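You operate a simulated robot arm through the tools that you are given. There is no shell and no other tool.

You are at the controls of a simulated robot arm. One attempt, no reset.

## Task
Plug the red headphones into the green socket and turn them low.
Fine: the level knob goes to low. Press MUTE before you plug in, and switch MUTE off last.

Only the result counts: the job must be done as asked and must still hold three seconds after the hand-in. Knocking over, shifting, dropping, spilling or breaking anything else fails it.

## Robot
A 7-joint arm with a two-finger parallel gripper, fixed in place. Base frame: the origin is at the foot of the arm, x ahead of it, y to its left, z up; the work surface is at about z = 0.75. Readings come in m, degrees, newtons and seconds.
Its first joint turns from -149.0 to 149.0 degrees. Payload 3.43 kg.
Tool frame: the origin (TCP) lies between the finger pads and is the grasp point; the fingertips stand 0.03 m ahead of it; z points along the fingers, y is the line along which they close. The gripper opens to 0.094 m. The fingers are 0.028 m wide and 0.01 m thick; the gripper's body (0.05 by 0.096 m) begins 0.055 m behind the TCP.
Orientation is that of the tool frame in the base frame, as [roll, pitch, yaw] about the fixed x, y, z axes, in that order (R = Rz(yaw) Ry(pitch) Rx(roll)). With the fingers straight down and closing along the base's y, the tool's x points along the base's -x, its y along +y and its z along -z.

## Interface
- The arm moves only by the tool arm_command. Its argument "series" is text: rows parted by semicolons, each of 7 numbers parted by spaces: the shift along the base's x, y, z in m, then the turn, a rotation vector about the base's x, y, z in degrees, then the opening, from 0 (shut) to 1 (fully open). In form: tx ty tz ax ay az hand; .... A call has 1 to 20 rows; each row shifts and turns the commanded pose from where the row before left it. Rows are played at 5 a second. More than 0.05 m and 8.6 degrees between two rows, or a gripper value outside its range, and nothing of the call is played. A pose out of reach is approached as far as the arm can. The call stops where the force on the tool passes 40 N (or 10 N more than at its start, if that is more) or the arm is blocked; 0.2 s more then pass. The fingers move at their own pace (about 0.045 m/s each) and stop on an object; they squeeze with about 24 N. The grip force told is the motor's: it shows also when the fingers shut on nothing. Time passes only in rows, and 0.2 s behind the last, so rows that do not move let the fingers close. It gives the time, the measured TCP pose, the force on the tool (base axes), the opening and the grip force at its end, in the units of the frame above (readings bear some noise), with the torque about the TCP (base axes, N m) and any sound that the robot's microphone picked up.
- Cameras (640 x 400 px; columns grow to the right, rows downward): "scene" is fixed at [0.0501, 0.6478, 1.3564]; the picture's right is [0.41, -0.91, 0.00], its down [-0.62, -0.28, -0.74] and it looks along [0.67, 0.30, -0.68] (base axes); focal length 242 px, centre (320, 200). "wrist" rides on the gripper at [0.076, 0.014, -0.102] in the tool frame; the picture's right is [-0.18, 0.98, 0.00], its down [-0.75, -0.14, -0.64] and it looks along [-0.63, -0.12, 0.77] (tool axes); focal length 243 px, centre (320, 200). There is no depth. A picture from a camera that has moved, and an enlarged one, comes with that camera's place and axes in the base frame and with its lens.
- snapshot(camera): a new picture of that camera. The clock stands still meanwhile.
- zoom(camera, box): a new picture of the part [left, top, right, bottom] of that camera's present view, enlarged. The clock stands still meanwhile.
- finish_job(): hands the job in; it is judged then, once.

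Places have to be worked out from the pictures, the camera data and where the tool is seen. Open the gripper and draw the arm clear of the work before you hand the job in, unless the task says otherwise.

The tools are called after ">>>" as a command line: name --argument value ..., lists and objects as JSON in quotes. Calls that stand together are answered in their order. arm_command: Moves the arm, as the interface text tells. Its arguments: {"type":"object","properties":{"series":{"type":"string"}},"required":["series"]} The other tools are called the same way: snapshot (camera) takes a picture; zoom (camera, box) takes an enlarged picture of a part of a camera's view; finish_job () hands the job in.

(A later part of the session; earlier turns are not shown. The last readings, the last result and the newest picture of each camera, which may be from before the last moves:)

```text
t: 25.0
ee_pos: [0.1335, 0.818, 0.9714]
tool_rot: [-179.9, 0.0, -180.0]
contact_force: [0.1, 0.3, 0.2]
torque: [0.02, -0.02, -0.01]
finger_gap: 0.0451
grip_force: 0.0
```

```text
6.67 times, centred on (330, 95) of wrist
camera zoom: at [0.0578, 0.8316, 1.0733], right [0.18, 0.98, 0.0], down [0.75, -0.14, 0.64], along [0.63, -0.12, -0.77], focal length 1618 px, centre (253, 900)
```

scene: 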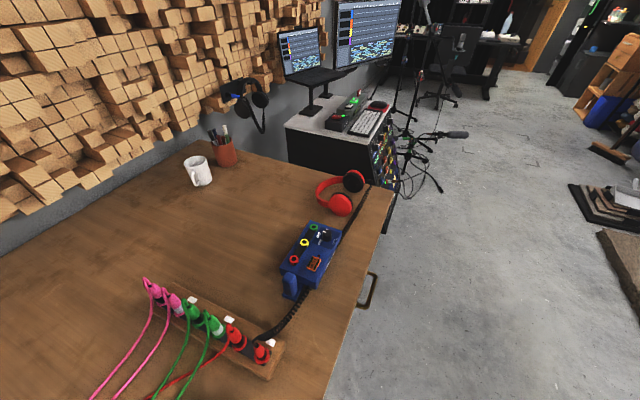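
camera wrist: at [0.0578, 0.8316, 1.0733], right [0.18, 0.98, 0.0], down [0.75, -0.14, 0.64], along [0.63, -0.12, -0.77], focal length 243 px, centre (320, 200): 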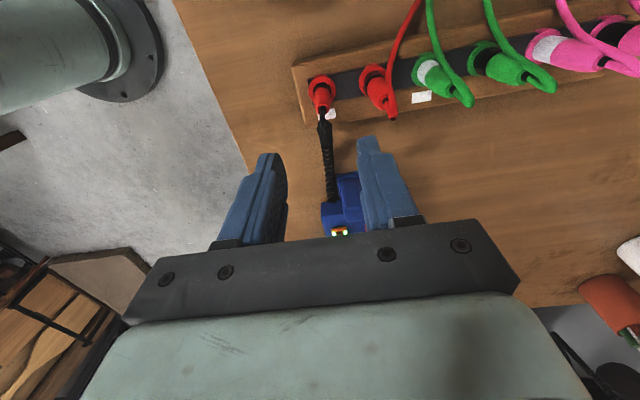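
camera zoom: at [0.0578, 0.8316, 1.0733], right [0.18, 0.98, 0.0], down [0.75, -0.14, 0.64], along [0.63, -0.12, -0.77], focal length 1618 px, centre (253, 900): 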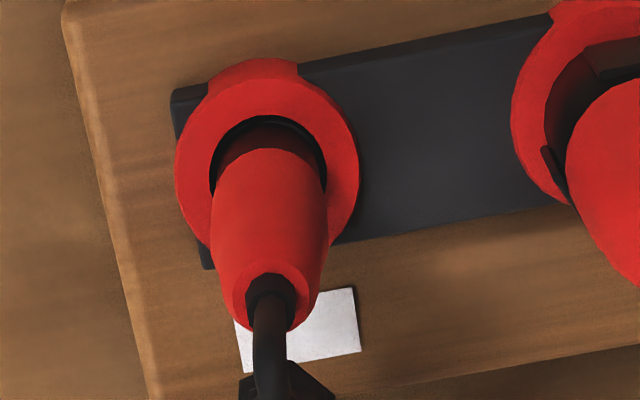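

I place the plug axis about (0.136, 0.820), roughly +1 mm x and +2 mm y of the TCP, body about 17 mm thick with its top near z ≈ 0.852. Fingers with a 45 mm gap clear the neighbour; I'll descend to TCP z ≈ 0.84.

>>> arm_command --series "0.0008 0.0021 -0.04 0 0 0 0.48; 0 0 -0.04 0 0 0 0.48; 0 0 -0.025 0 0 0 0.48; 0 0 -0.015 0 0 0 0.48; 0 0 -0.008 0 0 0 0.48; 0 0 0 0 0 0 0.48"

>>> snapshot --camera "wrist"

>>> zoom --camera "wrist" --box '[260, 100, 380, 220]'

>>> zoom --camera "scene" --box '[190, 260, 330, 380]'

```text
t: 26.4
ee_pos: [0.1358, 0.8187, 0.8433]
tool_rot: [180.0, 0.0, 180.0]
contact_force: [0.1, -0.2, 0.4]
torque: [0.01, 0.03, -0.03]
finger_gap: 0.0451
grip_force: 0.2
```

```text
taken
camera wrist: at [0.059, 0.8329, 0.946], right [0.18, 0.98, 0.0], down [0.75, -0.14, 0.64], along [0.63, -0.12, -0.77], focal length 243 px, centre (320, 200)
```

wrist: 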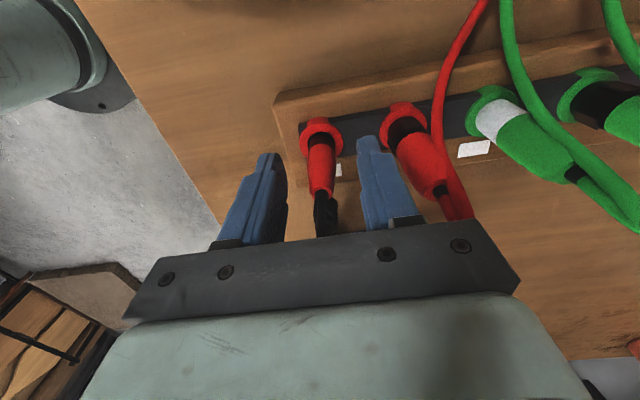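

```text
3.33 times, centred on (320, 160) of wrist
camera zoom: at [0.059, 0.8329, 0.946], right [0.18, 0.98, 0.0], down [0.75, -0.14, 0.64], along [0.63, -0.12, -0.77], focal length 809 px, centre (320, 333)
```

zoom: 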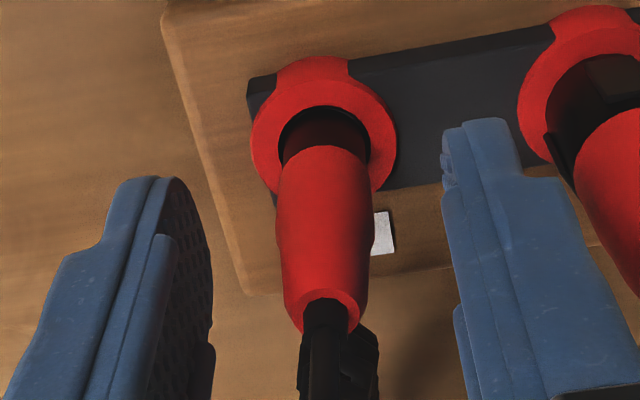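

```text
3.33 times, centred on (260, 320) of scene
camera zoom: at [0.0501, 0.6478, 1.3564], right [0.41, -0.91, 0.0], down [-0.62, -0.28, -0.74], along [0.67, 0.3, -0.68], focal length 806 px, centre (520, -200)
```

zoom: 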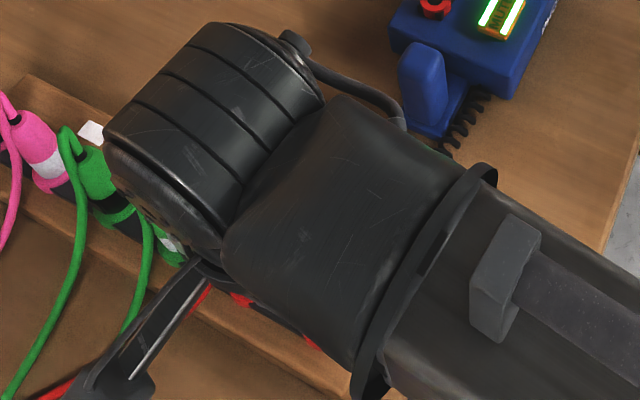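

The plug body is well centred between the fingers, with the tips at about the bottom of its red body and no contact. I'll close on it.

>>> arm_command --series "0 0.0005 -0.002 0 0 0 0.48; 0 0 0 0 0 0 0.3; 0 0 0 0 0 0 0.05; 0 0 0 0 0 0 0.05; 0 0 0 0 0 0 0.05; 0 0 0 0 0 0 0.05"

>>> zoom --camera "wrist" --box '[260, 100, 380, 220]'

```text
t: 27.8
ee_pos: [0.1352, 0.8199, 0.8423]
tool_rot: [-180.0, 0.0, 180.0]
contact_force: [0.2, 0.2, 0.6]
torque: [0.03, -0.04, 0.01]
finger_gap: 0.0156
grip_force: 24.1
```

```text
3.33 times, centred on (320, 160) of wrist
camera zoom: at [0.0591, 0.8334, 0.944], right [0.18, 0.98, 0.0], down [0.75, -0.14, 0.64], along [0.63, -0.12, -0.77], focal length 809 px, centre (320, 333)
```

zoom: 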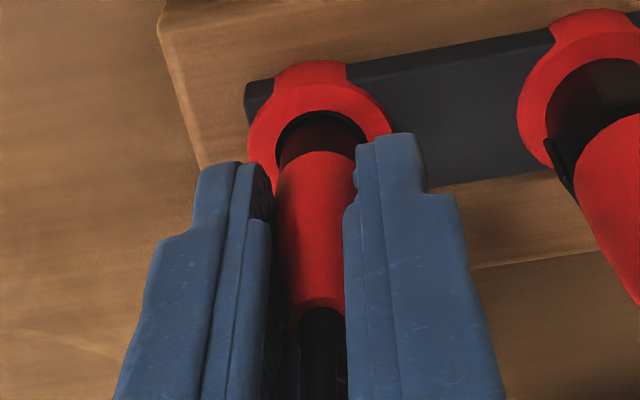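

The fingers hold the plug (gap 15.6 mm, 24 N). I'll draw it straight up in small steps and watch the force so the rack isn't dragged.

>>> arm_command --series "0 0 0.004 0 0 0 0.05; 0 0 0.006 0 0 0 0.05; 0 0 0.01 0 0 0 0.05; 0 0 0.01 0 0 0 0.05"

>>> zoom --camera "wrist" --box '[250, 60, 410, 220]'

```text
t: 28.8
ee_pos: [0.1357, 0.8203, 0.8719]
tool_rot: [-180.0, 0.1, 179.9]
contact_force: [0.4, 0.1, -0.3]
torque: [-0.02, -0.01, 0.02]
finger_gap: 0.0154
grip_force: 24.4
```

```text
2.50 times, centred on (330, 140) of wrist
camera zoom: at [0.0594, 0.8338, 0.9735], right [0.18, 0.98, 0.0], down [0.75, -0.14, 0.64], along [0.63, -0.12, -0.77], focal length 606 px, centre (295, 350)
```

zoom: 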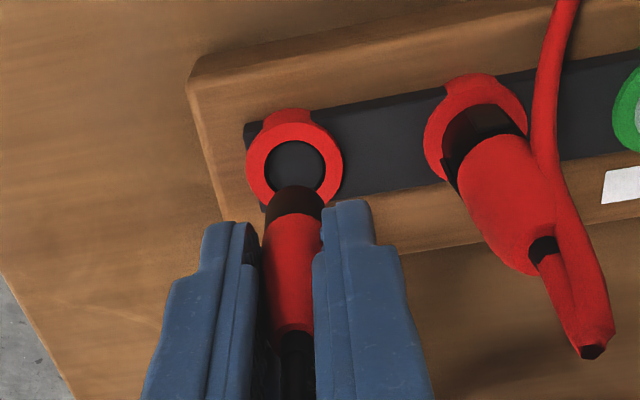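

The plug has come out freely with no drag force. I'll lift it to clear everything, then take a look at its free nose.

>>> arm_command --series "0 0 0.03 0 0 0 0.05; 0 0 0.03 0 0 0 0.05; 0 0 0.03 0 0 0 0.05; 0 0 0 0 0 0 0.05"

>>> snapshot --camera "scene"

>>> snapshot --camera "wrist"

```text
t: 29.8
ee_pos: [0.1339, 0.8197, 0.9624]
tool_rot: [-179.9, 0.0, -179.9]
contact_force: [0.3, 0.8, -0.1]
torque: [0.01, 0.0, -0.01]
finger_gap: 0.0155
grip_force: 24.2
```

```text
taken
```

scene: 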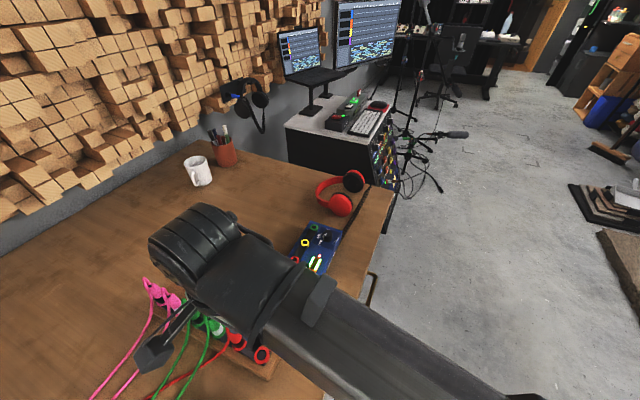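

```text
taken
camera wrist: at [0.0582, 0.8337, 1.065], right [0.18, 0.98, 0.0], down [0.75, -0.14, 0.64], along [0.63, -0.12, -0.77], focal length 243 px, centre (320, 200)
```

wrist: 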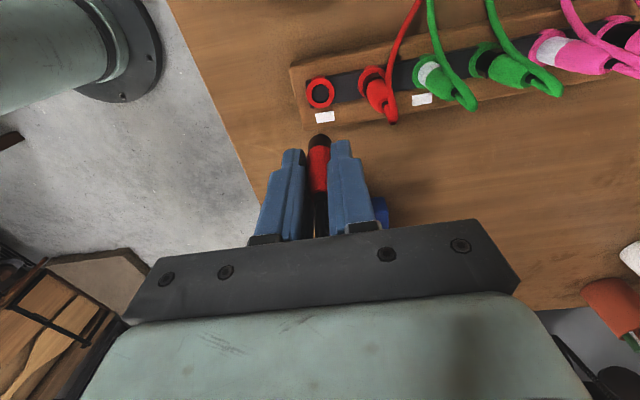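

The plug is held and the rack hole is empty; nothing else moved. I'll carry it at this height to over the green socket.

>>> arm_command --series "0.0437 0.0053 0 0 0 0 0.05; 0.0437 0.0053 0 0 0 0 0.05; 0.0437 0.0053 0 0 0 0 0.05; 0.0437 0.0053 0 0 0 0 0.05; 0.0437 0.0053 0 0 0 0 0.05; 0.0437 0.0053 0 0 0 0 0.05; 0.0437 0.0053 0 0 0 0 0.05; 0.0437 0.0055 0 0 0 0 0.05; 0 0 0 0 0 0 0.05"

>>> snapshot --camera "scene"

>>> snapshot --camera "wrist"

>>> zoom --camera "scene" --box '[270, 140, 390, 260]'

```text
t: 31.8
ee_pos: [0.4857, 0.8644, 0.9597]
tool_rot: [179.9, 0.1, 180.0]
contact_force: [-0.3, -0.7, -0.5]
torque: [-0.01, 0.02, -0.02]
finger_gap: 0.0153
grip_force: 23.9
```

```text
taken
```

scene: 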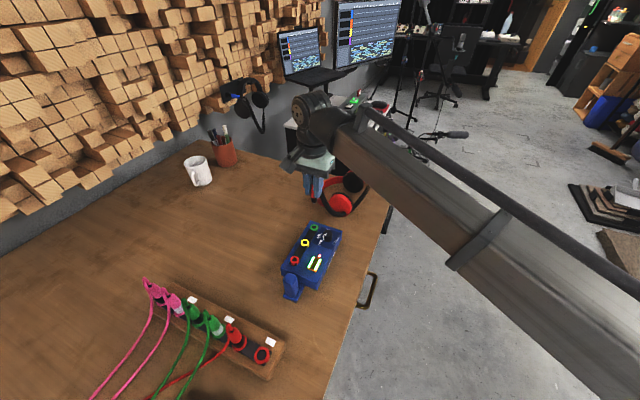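

```text
taken
camera wrist: at [0.4095, 0.8786, 1.0615], right [0.18, 0.98, 0.0], down [0.75, -0.14, 0.64], along [0.63, -0.12, -0.77], focal length 243 px, centre (320, 200)
```

wrist: 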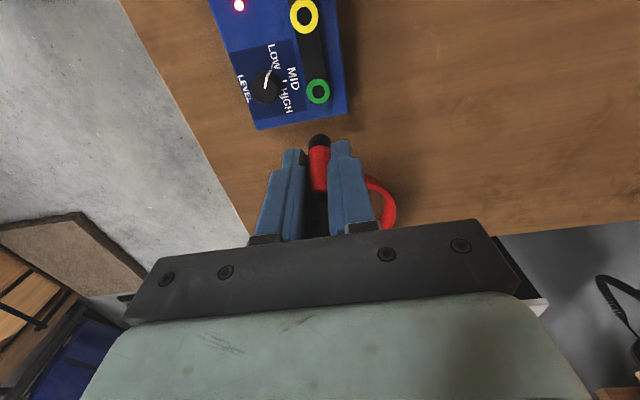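

```text
3.33 times, centred on (330, 200) of scene
camera zoom: at [0.0501, 0.6478, 1.3564], right [0.41, -0.91, 0.0], down [-0.62, -0.28, -0.74], along [0.67, 0.3, -0.68], focal length 806 px, centre (287, 200)
```

zoom: 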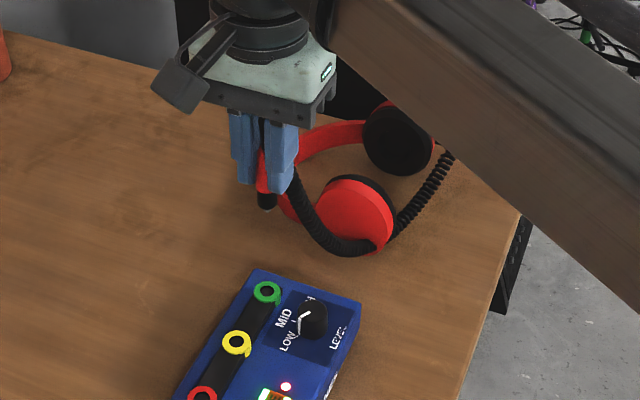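

The plug is over the box, its cord looping to the headphones, which haven't moved. I'll enlarge both views to measure the nose against the socket.

>>> zoom --camera "wrist" --box '[270, 70, 370, 190]'

>>> zoom --camera "scene" --box '[290, 170, 350, 230]'

```text
3.33 times, centred on (320, 130) of wrist
camera zoom: at [0.4095, 0.8786, 1.0615], right [0.18, 0.98, 0.0], down [0.75, -0.14, 0.64], along [0.63, -0.12, -0.77], focal length 809 px, centre (320, 433)
```

zoom: 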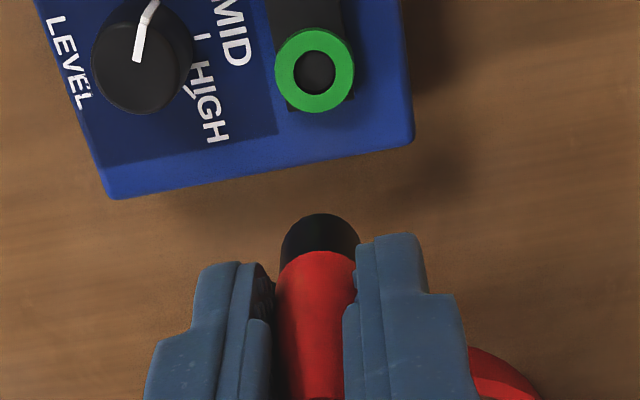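

```text
6.67 times, centred on (320, 200) of scene
camera zoom: at [0.0501, 0.6478, 1.3564], right [0.41, -0.91, 0.0], down [-0.62, -0.28, -0.74], along [0.67, 0.3, -0.68], focal length 1613 px, centre (320, 200)
```

zoom: 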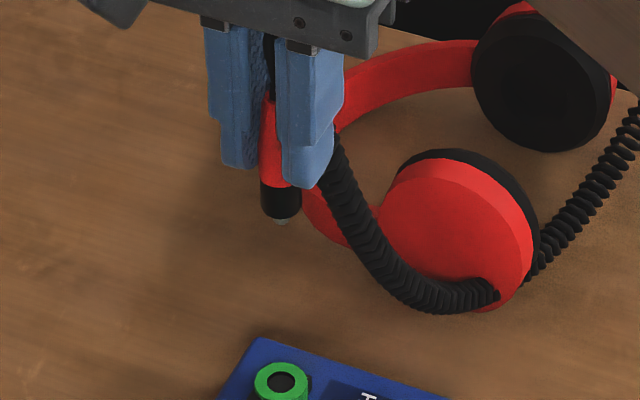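

The plug has a ~15.5 mm collar with a thin pin of about 10 mm under it; the socket hole is about 13 mm. The pin tip is about 63 mm under the TCP, so I'll lower to TCP z ≈ 0.88 (tip about 2 cm above the ring) and re-measure.

>>> arm_command --series "0 0 -0.03 0 0 0 0.05; 0 0 -0.03 0 0 0 0.05; 0 0 -0.02 0 0 0 0.05; 0 0 0 0 0 0 0.05"

>>> zoom --camera "wrist" --box '[280, 90, 360, 170]'

>>> zoom --camera "scene" --box '[290, 190, 340, 240]'

>>> snapshot --camera "wrist"

```text
t: 32.8
ee_pos: [0.4836, 0.8625, 0.8787]
tool_rot: [-180.0, 0.0, 179.9]
contact_force: [1.3, -0.6, -0.3]
torque: [-0.01, 0.02, 0.01]
finger_gap: 0.0155
grip_force: 23.8
```

```text
5.00 times, centred on (320, 130) of wrist
camera zoom: at [0.4083, 0.8764, 0.9816], right [0.18, 0.98, 0.0], down [0.75, -0.14, 0.64], along [0.63, -0.12, -0.77], focal length 1213 px, centre (320, 550)
```

zoom: 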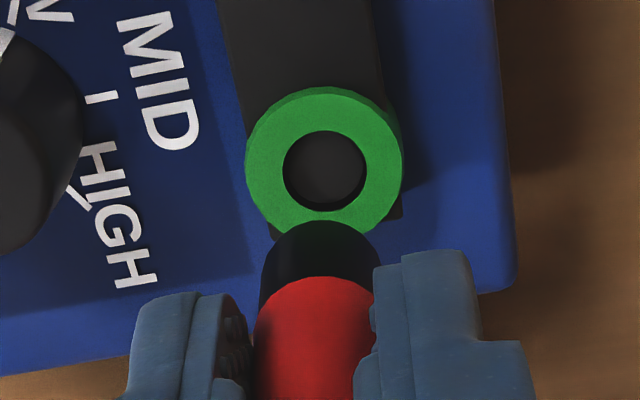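

```text
8.00 times, centred on (315, 215) of scene
camera zoom: at [0.0501, 0.6478, 1.3564], right [0.41, -0.91, 0.0], down [-0.62, -0.28, -0.74], along [0.67, 0.3, -0.68], focal length 1936 px, centre (360, 80)
```

zoom: 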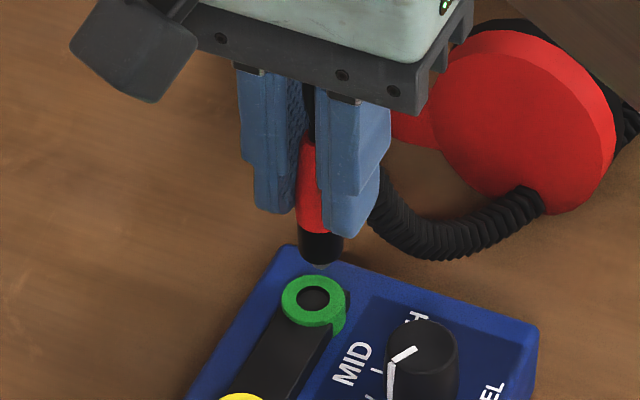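

```text
taken
camera wrist: at [0.4083, 0.8764, 0.9816], right [0.18, 0.98, 0.0], down [0.75, -0.14, 0.64], along [0.63, -0.12, -0.77], focal length 243 px, centre (320, 200)
```

wrist: 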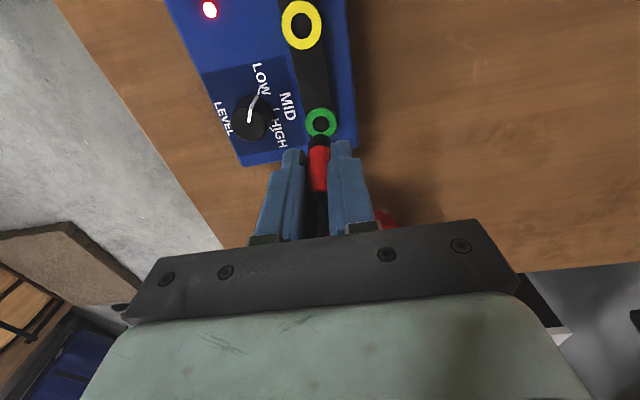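

Combining both views, the collar sits about 4 to 5 mm too far in +x and about 1 mm short in y relative to the socket (the plug is held slightly off the TCP axis). I'll shift by (-4.5, +1.3) mm and look again.

>>> arm_command --series "-0.0045 0.0013 0 0 0 0 0.05; 0 0 0 0 0 0 0.05; 0 0 0 0 0 0 0.05"

>>> zoom --camera "wrist" --box '[280, 90, 360, 170]'

>>> zoom --camera "scene" --box '[300, 205, 330, 235]'

```text
t: 33.6
ee_pos: [0.4784, 0.864, 0.8796]
tool_rot: [180.0, 0.1, 180.0]
contact_force: [-0.5, 0.2, 0.7]
torque: [-0.04, 0.02, 0.0]
finger_gap: 0.0153
grip_force: 24.3
```

```text
5.00 times, centred on (320, 130) of wrist
camera zoom: at [0.4036, 0.8775, 0.982], right [0.18, 0.98, 0.0], down [0.75, -0.14, 0.64], along [0.63, -0.12, -0.77], focal length 1213 px, centre (320, 550)
```

zoom: 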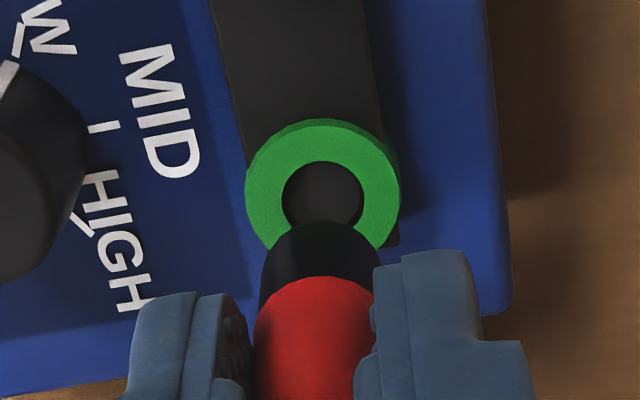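

```text
13.33 times, centred on (315, 220) of scene
camera zoom: at [0.0501, 0.6478, 1.3564], right [0.41, -0.91, 0.0], down [-0.62, -0.28, -0.74], along [0.67, 0.3, -0.68], focal length 3226 px, centre (387, -67)
```

zoom: 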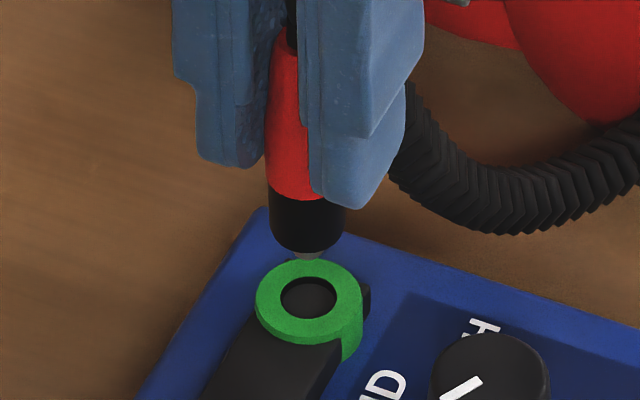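

Both views now agree: the plug is within about 1.3 mm of the socket axis. I'll nudge +1 mm in x and lower gently until the tip enters, watching force.

>>> arm_command --series "0.001 0.0003 0 0 0 0 0.05; 0 0 -0.004 0 0 0 0.05; 0 0 -0.004 0 0 0 0.05; 0 0 -0.003 0 0 0 0.05; 0 0 0 0 0 0 0.05"

>>> zoom --camera "wrist" --box '[280, 90, 360, 170]'

>>> zoom --camera "scene" --box '[300, 205, 330, 235]'

```text
t: 34.8
ee_pos: [0.4807, 0.8633, 0.8695]
tool_rot: [-180.0, 0.0, 180.0]
contact_force: [-0.7, 0.0, -0.4]
torque: [0.01, 0.0, 0.0]
finger_gap: 0.0151
grip_force: 23.5
```

```text
5.00 times, centred on (320, 130) of wrist
camera zoom: at [0.4048, 0.8782, 0.972], right [0.18, 0.98, 0.0], down [0.75, -0.14, 0.64], along [0.63, -0.12, -0.77], focal length 1213 px, centre (320, 550)
```

zoom: 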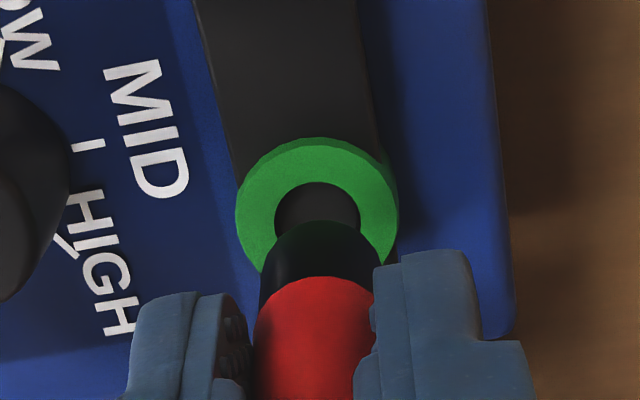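

```text
13.33 times, centred on (315, 220) of scene
camera zoom: at [0.0501, 0.6478, 1.3564], right [0.41, -0.91, 0.0], down [-0.62, -0.28, -0.74], along [0.67, 0.3, -0.68], focal length 3226 px, centre (387, -67)
```

zoom: 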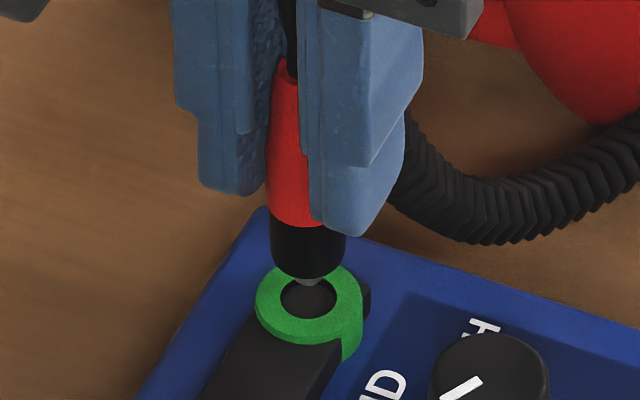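

The plug is now within about 0.4 mm of the socket axis in both views and the pin tip is at the ring. I'll lower further in 3 mm steps, watching the force and sound.

>>> arm_command --series "0 0 -0.003 0 0 0 0.05; 0 0 -0.003 0 0 0 0.05; 0 0 -0.003 0 0 0 0.05; 0 0 0 0 0 0 0.05"

>>> zoom --camera "wrist" --box '[280, 90, 360, 170]'

>>> zoom --camera "scene" --box '[300, 205, 330, 235]'

```text
t: 35.8
ee_pos: [0.4812, 0.866, 0.8593]
tool_rot: [-180.0, 0.0, -180.0]
contact_force: [0.0, -0.1, 0.1]
torque: [0.0, -0.02, -0.03]
finger_gap: 0.0153
grip_force: 24.5
```

```text
5.00 times, centred on (320, 130) of wrist
camera zoom: at [0.4048, 0.8788, 0.9622], right [0.18, 0.98, 0.0], down [0.75, -0.14, 0.64], along [0.63, -0.12, -0.77], focal length 1213 px, centre (320, 550)
```

zoom: 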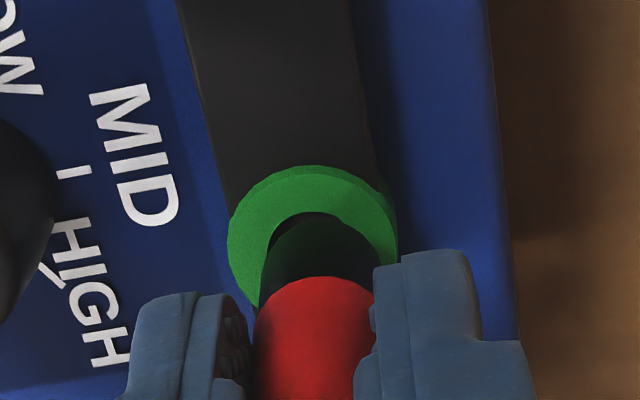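

```text
13.33 times, centred on (315, 220) of scene
camera zoom: at [0.0501, 0.6478, 1.3564], right [0.41, -0.91, 0.0], down [-0.62, -0.28, -0.74], along [0.67, 0.3, -0.68], focal length 3226 px, centre (387, -67)
```

zoom: 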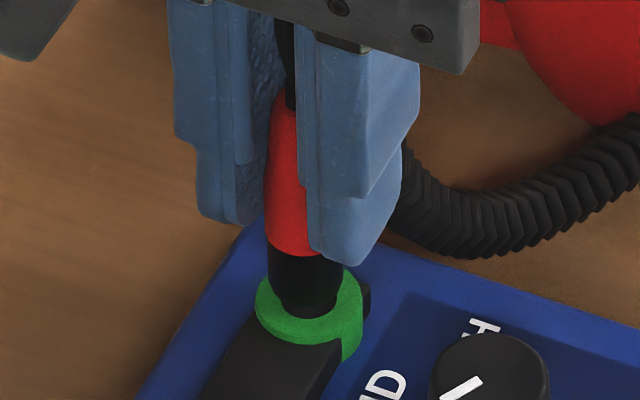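

No contact yet; the pin is inside the hole and the axis is within about 1 mm. I'll correct by (+0.6, -0.8) mm and go on down in 2 mm steps.

>>> arm_command --series "0.0006 -0.0008 0 0 0 0 0.05; 0 0 -0.002 0 0 0 0.05; 0 0 -0.002 0 0 0 0.05; 0 0 -0.002 0 0 0 0.05; 0 0 0 0 0 0 0.05"

>>> zoom --camera "wrist" --box '[280, 90, 360, 170]'

>>> zoom --camera "scene" --box '[300, 205, 330, 235]'

```text
t: 37.0
ee_pos: [0.4816, 0.8622, 0.857]
tool_rot: [179.9, 0.2, -180.0]
contact_force: [0.0, 0.9, 14.1]
torque: [0.01, -0.01, -0.01]
finger_gap: 0.0152
grip_force: 24.3
```

```text
5.00 times, centred on (320, 130) of wrist
camera zoom: at [0.4053, 0.8774, 0.9581], right [0.18, 0.98, 0.0], down [0.75, -0.14, 0.64], along [0.63, -0.12, -0.77], focal length 1213 px, centre (320, 550)
```

zoom: 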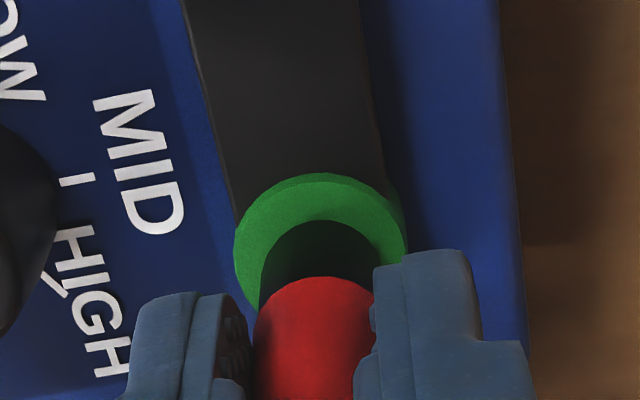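

```text
13.33 times, centred on (315, 220) of scene
camera zoom: at [0.0501, 0.6478, 1.3564], right [0.41, -0.91, 0.0], down [-0.62, -0.28, -0.74], along [0.67, 0.3, -0.68], focal length 3226 px, centre (387, -67)
```

zoom: 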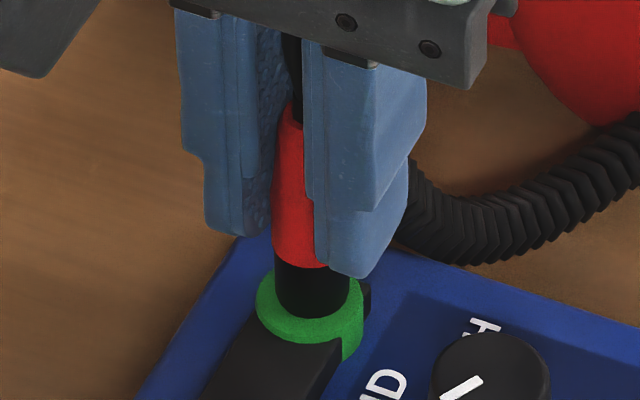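

There is now a 14 N upward push at TCP z ≈ 0.857 with the plug centred within half a millimetre, so the pin meets the socket's resistance but no click yet. I'll press on gently in 1.5 mm steps.

>>> arm_command --series "0 0 -0.0015 0 0 0 0.05; 0 0 -0.0015 0 0 0 0.05; 0 0 0 0 0 0 0.05"

>>> zoom --camera "scene" --box '[300, 205, 330, 235]'

```text
t: 37.8
ee_pos: [0.4816, 0.8644, 0.8511]
tool_rot: [-179.9, 0.0, -179.9]
contact_force: [-0.5, 1.6, 15.0]
torque: [0.08, -0.05, 0.01]
finger_gap: 0.0159
grip_force: 24.4
```

```text
13.33 times, centred on (315, 220) of scene
camera zoom: at [0.0501, 0.6478, 1.3564], right [0.41, -0.91, 0.0], down [-0.62, -0.28, -0.74], along [0.67, 0.3, -0.68], focal length 3226 px, centre (387, -67)
```

zoom: 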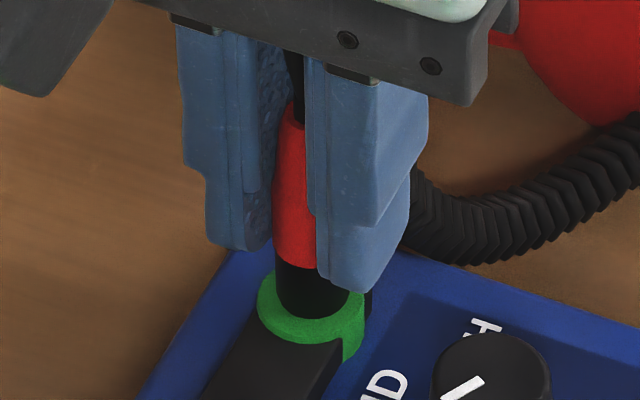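

The fingers slid about 5 mm down the plug while the plug itself stayed put, at 15 N. I'll look closely at the gap between collar and ring before deciding how to press further.

>>> zoom --camera "scene" --box '[306, 214, 326, 234]'

>>> zoom --camera "wrist" --box '[290, 110, 350, 170]'

>>> snapshot --camera "scene"

```text
16.00 times, centred on (316, 224) of scene
camera zoom: at [0.0501, 0.6478, 1.3564], right [0.41, -0.91, 0.0], down [-0.62, -0.28, -0.74], along [0.67, 0.3, -0.68], focal length 3871 px, centre (384, -184)
```

zoom: 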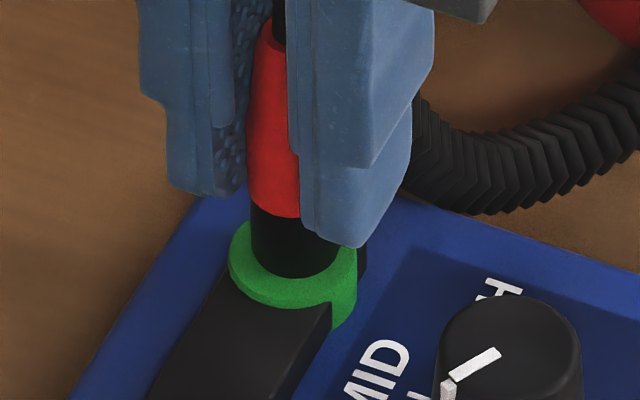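

```text
6.67 times, centred on (320, 140) of wrist
camera zoom: at [0.4054, 0.8772, 0.9535], right [0.18, 0.98, 0.0], down [0.75, -0.14, 0.64], along [0.63, -0.12, -0.77], focal length 1618 px, centre (320, 600)
```

zoom: 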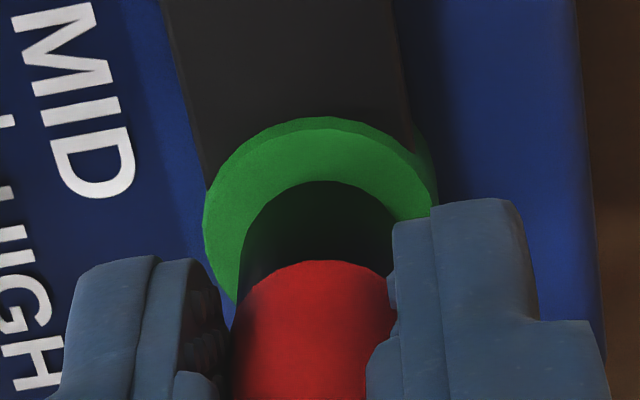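

```text
taken
```

scene: 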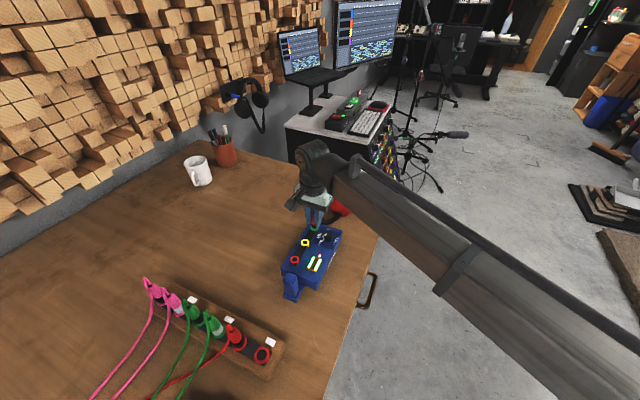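

The collar is centred to about 0.3 mm but seems still some 3–4 mm above the ring, with no click heard. I'll try a small wiggle of ±1.5 mm in x and y under the present light pressure to see whether the pin settles deeper.

>>> arm_command --series "0.0015 0 0 0 0 0 0.05; -0.0015 0 0 0 0 0 0.05; -0.0015 0 0 0 0 0 0.05; 0.0015 0 0 0 0 0 0.05; 0 0.0015 0 0 0 0 0.05; 0 -0.0015 0 0 0 0 0.05; 0 -0.0015 0 0 0 0 0.05; 0 0.0015 0 0 0 0 0.05; 0 0 0 0 0 0 0.05"

>>> zoom --camera "scene" --box '[306, 214, 326, 234]'

>>> zoom --camera "wrist" --box '[290, 110, 350, 170]'

```text
t: 39.8
ee_pos: [0.4812, 0.864, 0.8523]
tool_rot: [180.0, 0.0, 179.9]
contact_force: [0.7, -0.7, -2.7]
torque: [0.05, -0.17, 0.06]
finger_gap: 0.016
grip_force: 23.9
```

```text
16.00 times, centred on (316, 224) of scene
camera zoom: at [0.0501, 0.6478, 1.3564], right [0.41, -0.91, 0.0], down [-0.62, -0.28, -0.74], along [0.67, 0.3, -0.68], focal length 3871 px, centre (384, -184)
```

zoom: 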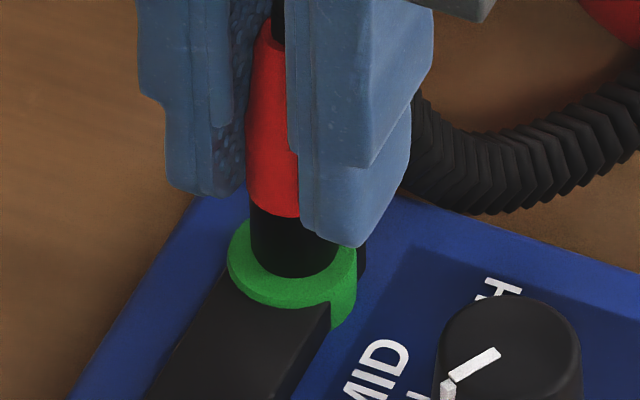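

```text
6.67 times, centred on (320, 140) of wrist
camera zoom: at [0.405, 0.8773, 0.954], right [0.18, 0.98, 0.0], down [0.75, -0.14, 0.64], along [0.63, -0.12, -0.77], focal length 1618 px, centre (320, 600)
```

zoom: 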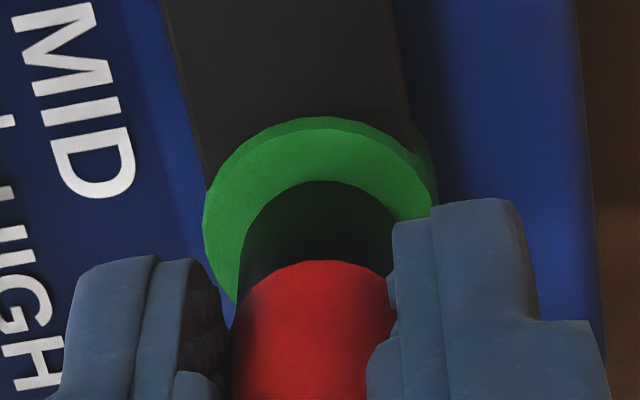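

The plug kept its place and the force is now slightly downward on the tool, as if the plug is being held by the socket. I'll test by shifting 2 mm in +x and looking whether the nose follows or stays fixed.

>>> arm_command --series "0.001 0 0 0 0 0 0.05; 0.001 0 0 0 0 0 0.05; 0 0 0 0 0 0 0.05"

>>> zoom --camera "scene" --box '[306, 214, 326, 234]'

>>> zoom --camera "wrist" --box '[290, 110, 350, 170]'

```text
t: 40.6
ee_pos: [0.4834, 0.8642, 0.8504]
tool_rot: [179.9, 0.0, -180.0]
contact_force: [0.3, -0.4, -2.5]
torque: [0.08, -0.15, -0.01]
finger_gap: 0.0156
grip_force: 24.1
```

```text
16.00 times, centred on (316, 224) of scene
camera zoom: at [0.0501, 0.6478, 1.3564], right [0.41, -0.91, 0.0], down [-0.62, -0.28, -0.74], along [0.67, 0.3, -0.68], focal length 3871 px, centre (384, -184)
```

zoom: 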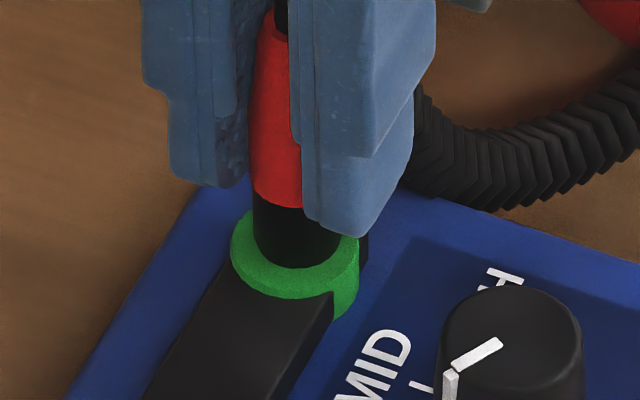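

```text
6.67 times, centred on (320, 140) of wrist
camera zoom: at [0.4074, 0.8778, 0.954], right [0.18, 0.98, 0.0], down [0.75, -0.14, 0.64], along [0.63, -0.12, -0.77], focal length 1618 px, centre (320, 600)
```

zoom: 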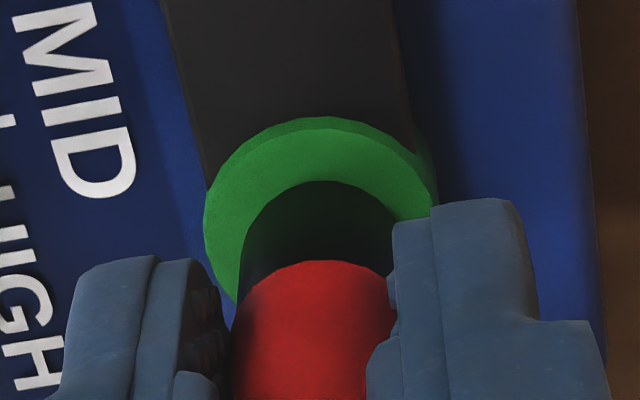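

The wrist view stayed identical while in the scene view the whole box moved with the plug: the plug is engaged firmly enough in the socket that it drags the box. I must undo that at once: I'll move back exactly 2 mm and compare the box with its original place.

>>> arm_command --series "-0.001 0 0 0 0 0 0.05; -0.001 0 0 0 0 0 0.05; 0 0 0 0 0 0 0.05"

>>> zoom --camera "scene" --box '[306, 214, 326, 234]'

>>> zoom --camera "scene" --box '[300, 220, 350, 270]'

>>> zoom --camera "scene" --box '[260, 200, 360, 300]'

```text
t: 41.4
ee_pos: [0.4813, 0.8641, 0.8507]
tool_rot: [-180.0, -0.1, -180.0]
contact_force: [-0.7, -0.2, -3.0]
torque: [0.08, -0.15, -0.01]
finger_gap: 0.0155
grip_force: 23.3
```

```text
16.00 times, centred on (316, 224) of scene
camera zoom: at [0.0501, 0.6478, 1.3564], right [0.41, -0.91, 0.0], down [-0.62, -0.28, -0.74], along [0.67, 0.3, -0.68], focal length 3871 px, centre (384, -184)
```

zoom: 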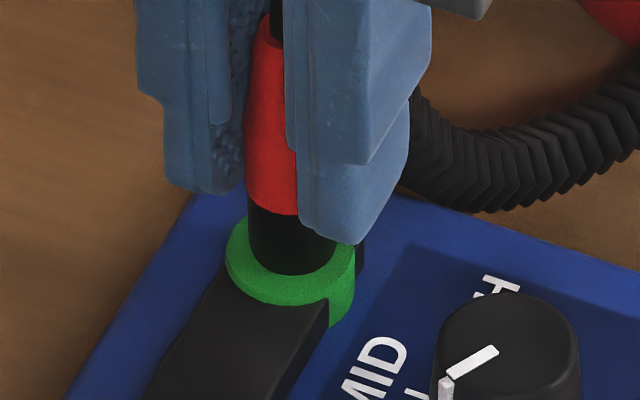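

```text
8.00 times, centred on (325, 245) of scene
camera zoom: at [0.0501, 0.6478, 1.3564], right [0.41, -0.91, 0.0], down [-0.62, -0.28, -0.74], along [0.67, 0.3, -0.68], focal length 1936 px, centre (280, -160)
```

zoom: 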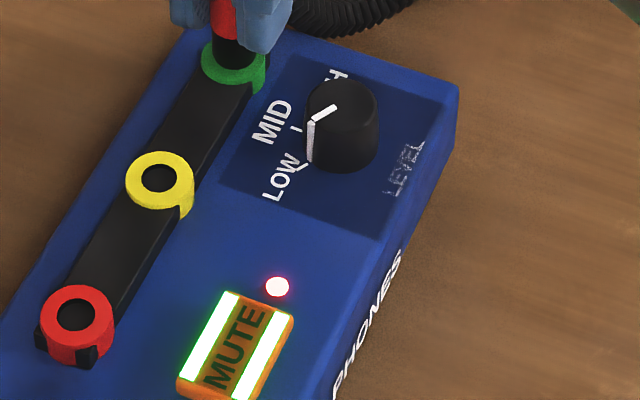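

```text
4.00 times, centred on (310, 250) of scene
camera zoom: at [0.0501, 0.6478, 1.3564], right [0.41, -0.91, 0.0], down [-0.62, -0.28, -0.74], along [0.67, 0.3, -0.68], focal length 968 px, centre (360, 0)
```

zoom: 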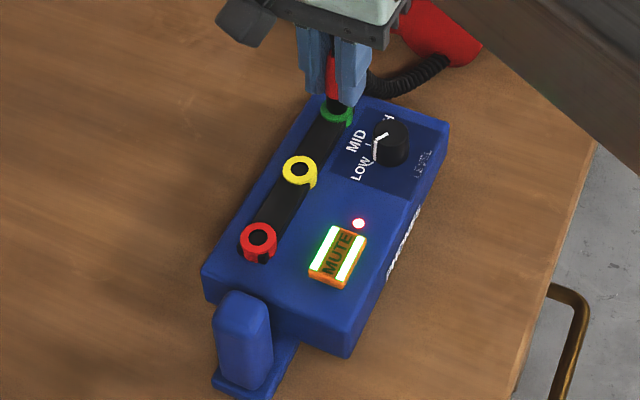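

Comparing with earlier pictures, the box is now back where it was before the test; the plug is gripped by the socket without play. I'll relieve the slight upward pull, open the fingers a little and rise, then look at the plug freely from closer.

>>> arm_command --series "0 0 -0.0006 0 0 0 0.05; 0 0 0 0 0 0 0.25; 0 0 0 0 0 0 0.35; 0 0 0 0 0 0 0.35; 0 0 0 0 0 0 0.35"

>>> zoom --camera "scene" --box '[296, 204, 336, 244]'

>>> zoom --camera "wrist" --box '[270, 100, 370, 200]'

```text
t: 42.6
ee_pos: [0.4827, 0.864, 0.8518]
tool_rot: [179.9, -0.1, 179.9]
contact_force: [0.3, 0.2, -0.9]
torque: [-0.01, 0.02, 0.01]
finger_gap: 0.0327
grip_force: 0.0
```

```text
10.00 times, centred on (316, 224) of scene
camera zoom: at [0.0501, 0.6478, 1.3564], right [0.41, -0.91, 0.0], down [-0.62, -0.28, -0.74], along [0.67, 0.3, -0.68], focal length 2419 px, centre (360, -40)
```

zoom: 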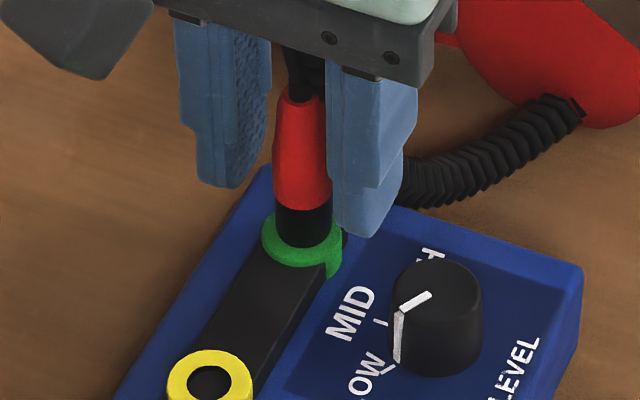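

```text
4.00 times, centred on (320, 150) of wrist
camera zoom: at [0.4057, 0.8778, 0.9536], right [0.18, 0.98, 0.0], down [0.75, -0.14, 0.64], along [0.63, -0.12, -0.77], focal length 970 px, centre (320, 400)
```

zoom: 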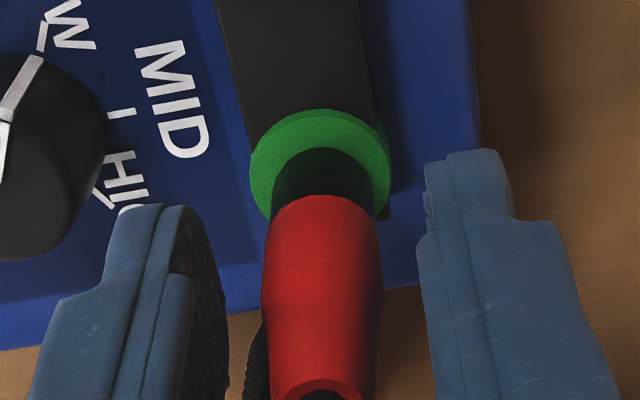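

The plug stands upright by itself in the green socket. I'll rise straight up to inspect how far it is seated.

>>> arm_command --series "0 0 0.01 0 0 0 0.4; 0 0 0.03 0 0 0 0.4; 0 0 0.04 0 0 0 0.4; 0 0 0.04 0 0 0 0.4; 0 0 0 0 0 0 0.4"

>>> zoom --camera "scene" --box '[296, 194, 346, 244]'

>>> zoom --camera "wrist" --box '[270, 50, 370, 150]'

>>> snapshot --camera "scene"

```text
t: 43.8
ee_pos: [0.4816, 0.8641, 0.9726]
tool_rot: [-179.9, 0.0, 179.9]
contact_force: [-0.4, -0.1, 1.2]
torque: [0.0, -0.01, 0.02]
finger_gap: 0.0374
grip_force: 0.1
```

```text
8.00 times, centred on (321, 219) of scene
camera zoom: at [0.0501, 0.6478, 1.3564], right [0.41, -0.91, 0.0], down [-0.62, -0.28, -0.74], along [0.67, 0.3, -0.68], focal length 1936 px, centre (312, 48)
```

zoom: 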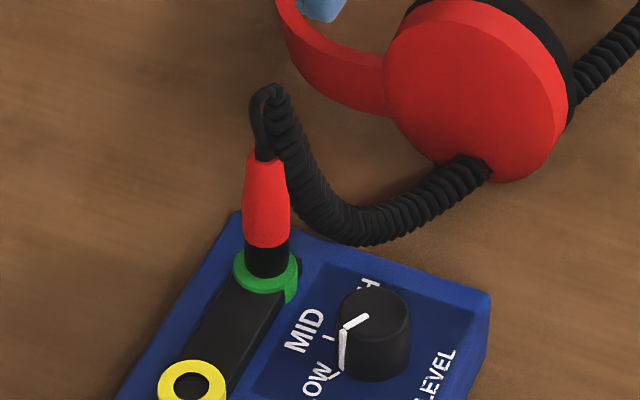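

```text
4.00 times, centred on (320, 100) of wrist
camera zoom: at [0.4055, 0.8773, 1.0748], right [0.18, 0.98, 0.0], down [0.75, -0.14, 0.64], along [0.63, -0.12, -0.77], focal length 970 px, centre (320, 600)
```

zoom: 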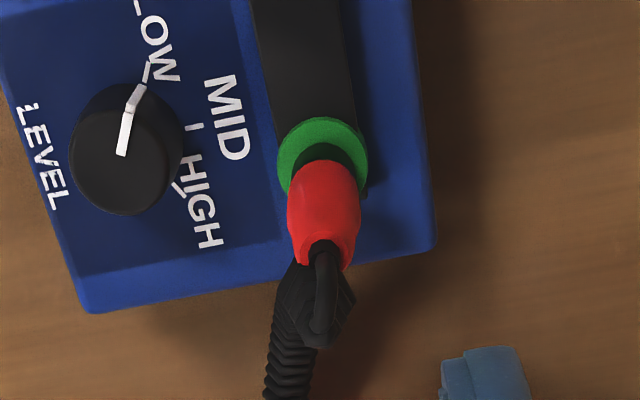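

```text
taken
```

scene: 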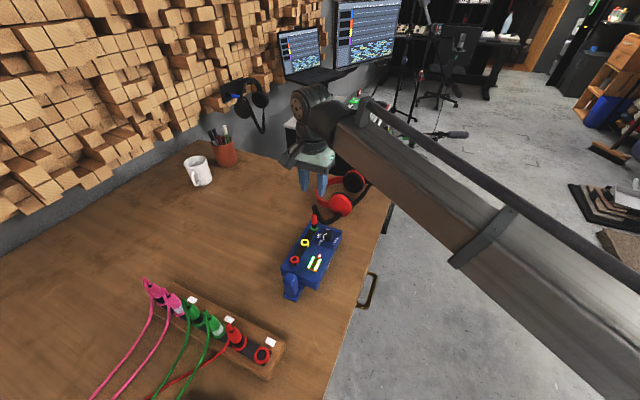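

The plug stands upright with its cord looping to the headphones. To see whether the collar is down on the ring I need a lower viewing angle, so I'll back off in -x, tilt the tool 25° and look along the panel.

>>> arm_command --series "-0.038 0.005 0 0 0 0 0.9; -0.038 0.005 0 0 0 0 0.9; -0.038 0.005 0 0 0 0 0.9; -0.038 0.006 0 0 0 0 0.9; 0 0 0 0 -8.4 0 0.9; 0 0 0 0 -8.4 0 0.9; 0 0 0 0 -8.2 0 0.9; 0 0 -0.03 0 0 0 0.9; 0 0 -0.03 0 0 0 0.9; 0 0 -0.03 0 0 0 0.9; 0 0 0 0 0 0 0.9"

>>> snapshot --camera "wrist"

>>> snapshot --camera "scene"

```text
t: 46.2
ee_pos: [0.3305, 0.8839, 0.8817]
tool_rot: [180.0, 25.0, -179.9]
contact_force: [-0.6, -0.2, 0.1]
torque: [0.01, 0.0, 0.02]
finger_gap: 0.0848
grip_force: 0.1
```

```text
taken
camera wrist: at [0.2174, 0.8984, 0.9408], right [0.17, 0.98, 0.08], down [0.41, -0.14, 0.9], along [0.9, -0.12, -0.43], focal length 243 px, centre (320, 200)
```

wrist: 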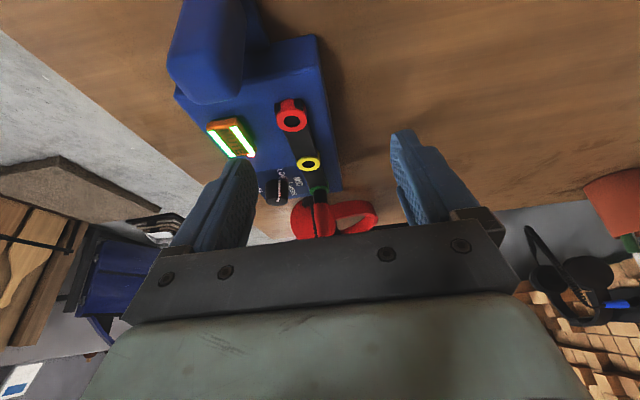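

```text
taken
```

scene: 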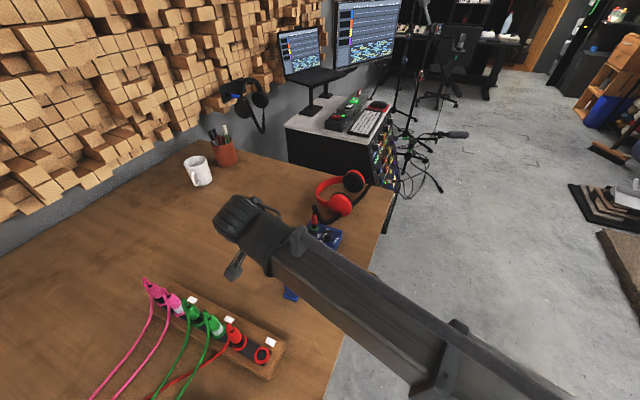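

I'll enlarge the socket region in this low-angle view.

>>> zoom --camera "wrist" --box '[290, 165, 350, 225]'

>>> zoom --camera "wrist" --box '[305, 175, 335, 205]'

```text
6.67 times, centred on (320, 195) of wrist
camera zoom: at [0.2174, 0.8984, 0.9408], right [0.17, 0.98, 0.08], down [0.41, -0.14, 0.9], along [0.9, -0.12, -0.43], focal length 1618 px, centre (320, 233)
```

zoom: 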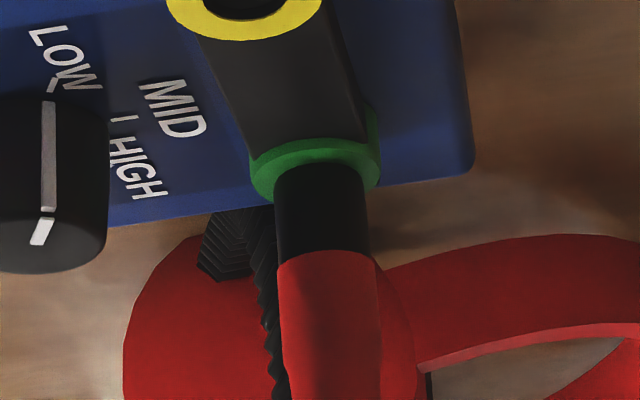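

```text
13.33 times, centred on (320, 190) of wrist
camera zoom: at [0.2174, 0.8984, 0.9408], right [0.17, 0.98, 0.08], down [0.41, -0.14, 0.9], along [0.9, -0.12, -0.43], focal length 3235 px, centre (320, 333)
```

zoom: 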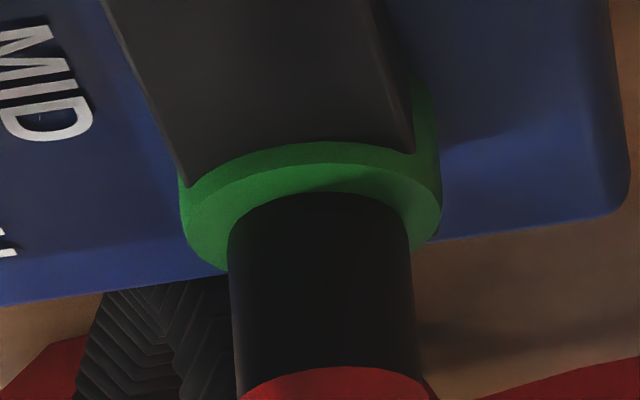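

From this low angle the collar's lower edge lies right on the green ring (within about 1 mm), so the plug is home. Now the last step is MUTE off: I'll rise, untilt, shut the fingers and hover over MUTE at about (0.371, 0.809).

>>> arm_command --series "0 0 0.03 0 0 0 0.9; 0 0 0.03 0 0 0 0.5; 0 0 0.03 0 0 0 0; 0 0 0 0 8.4 0 0; 0 0 0 0 8.4 0 0; 0 0 0 0 8.2 0 0; 0.0201 -0.0382 0 0 0 0 0; 0.0201 -0.0383 0 0 0 0 0; 0 0 -0.04 0 0 0 0; 0 0 -0.04 0 0 0 0; 0 0 -0.04 0 0 0 0; 0 0 0 0 0 0 0"

>>> zoom --camera "wrist" --box '[240, 40, 440, 220]'

>>> zoom --camera "scene" --box '[270, 180, 390, 300]'

```text
t: 48.8
ee_pos: [0.3691, 0.8101, 0.8504]
tool_rot: [179.9, 0.1, 179.9]
contact_force: [-0.4, -0.4, 0.1]
torque: [0.02, 0.01, -0.02]
finger_gap: 0.0
grip_force: 23.6
```

```text
2.22 times, centred on (340, 130) of wrist
camera zoom: at [0.2929, 0.8227, 0.9528], right [0.18, 0.98, 0.0], down [0.75, -0.14, 0.64], along [0.63, -0.12, -0.77], focal length 539 px, centre (276, 356)
```

zoom: 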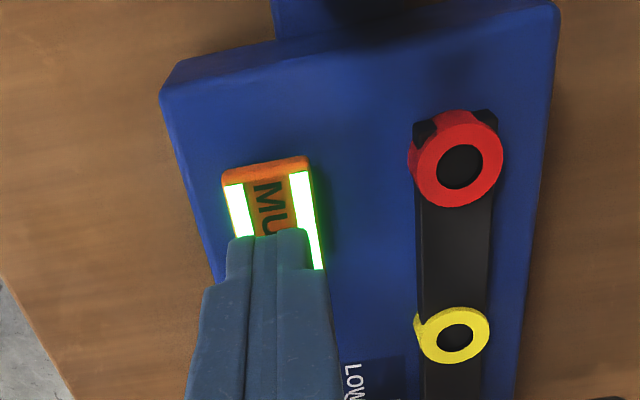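

```text
3.33 times, centred on (330, 240) of scene
camera zoom: at [0.0501, 0.6478, 1.3564], right [0.41, -0.91, 0.0], down [-0.62, -0.28, -0.74], along [0.67, 0.3, -0.68], focal length 806 px, centre (287, 67)
```

zoom: 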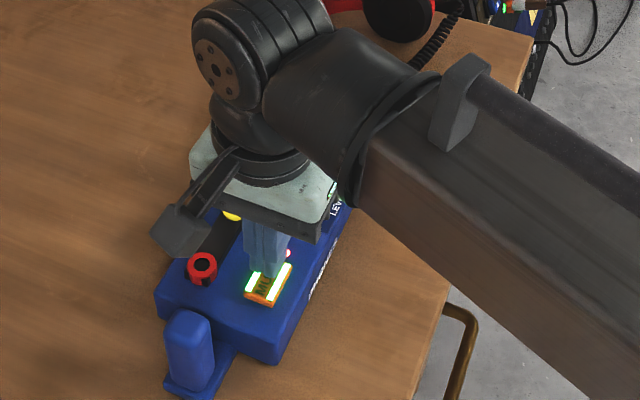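

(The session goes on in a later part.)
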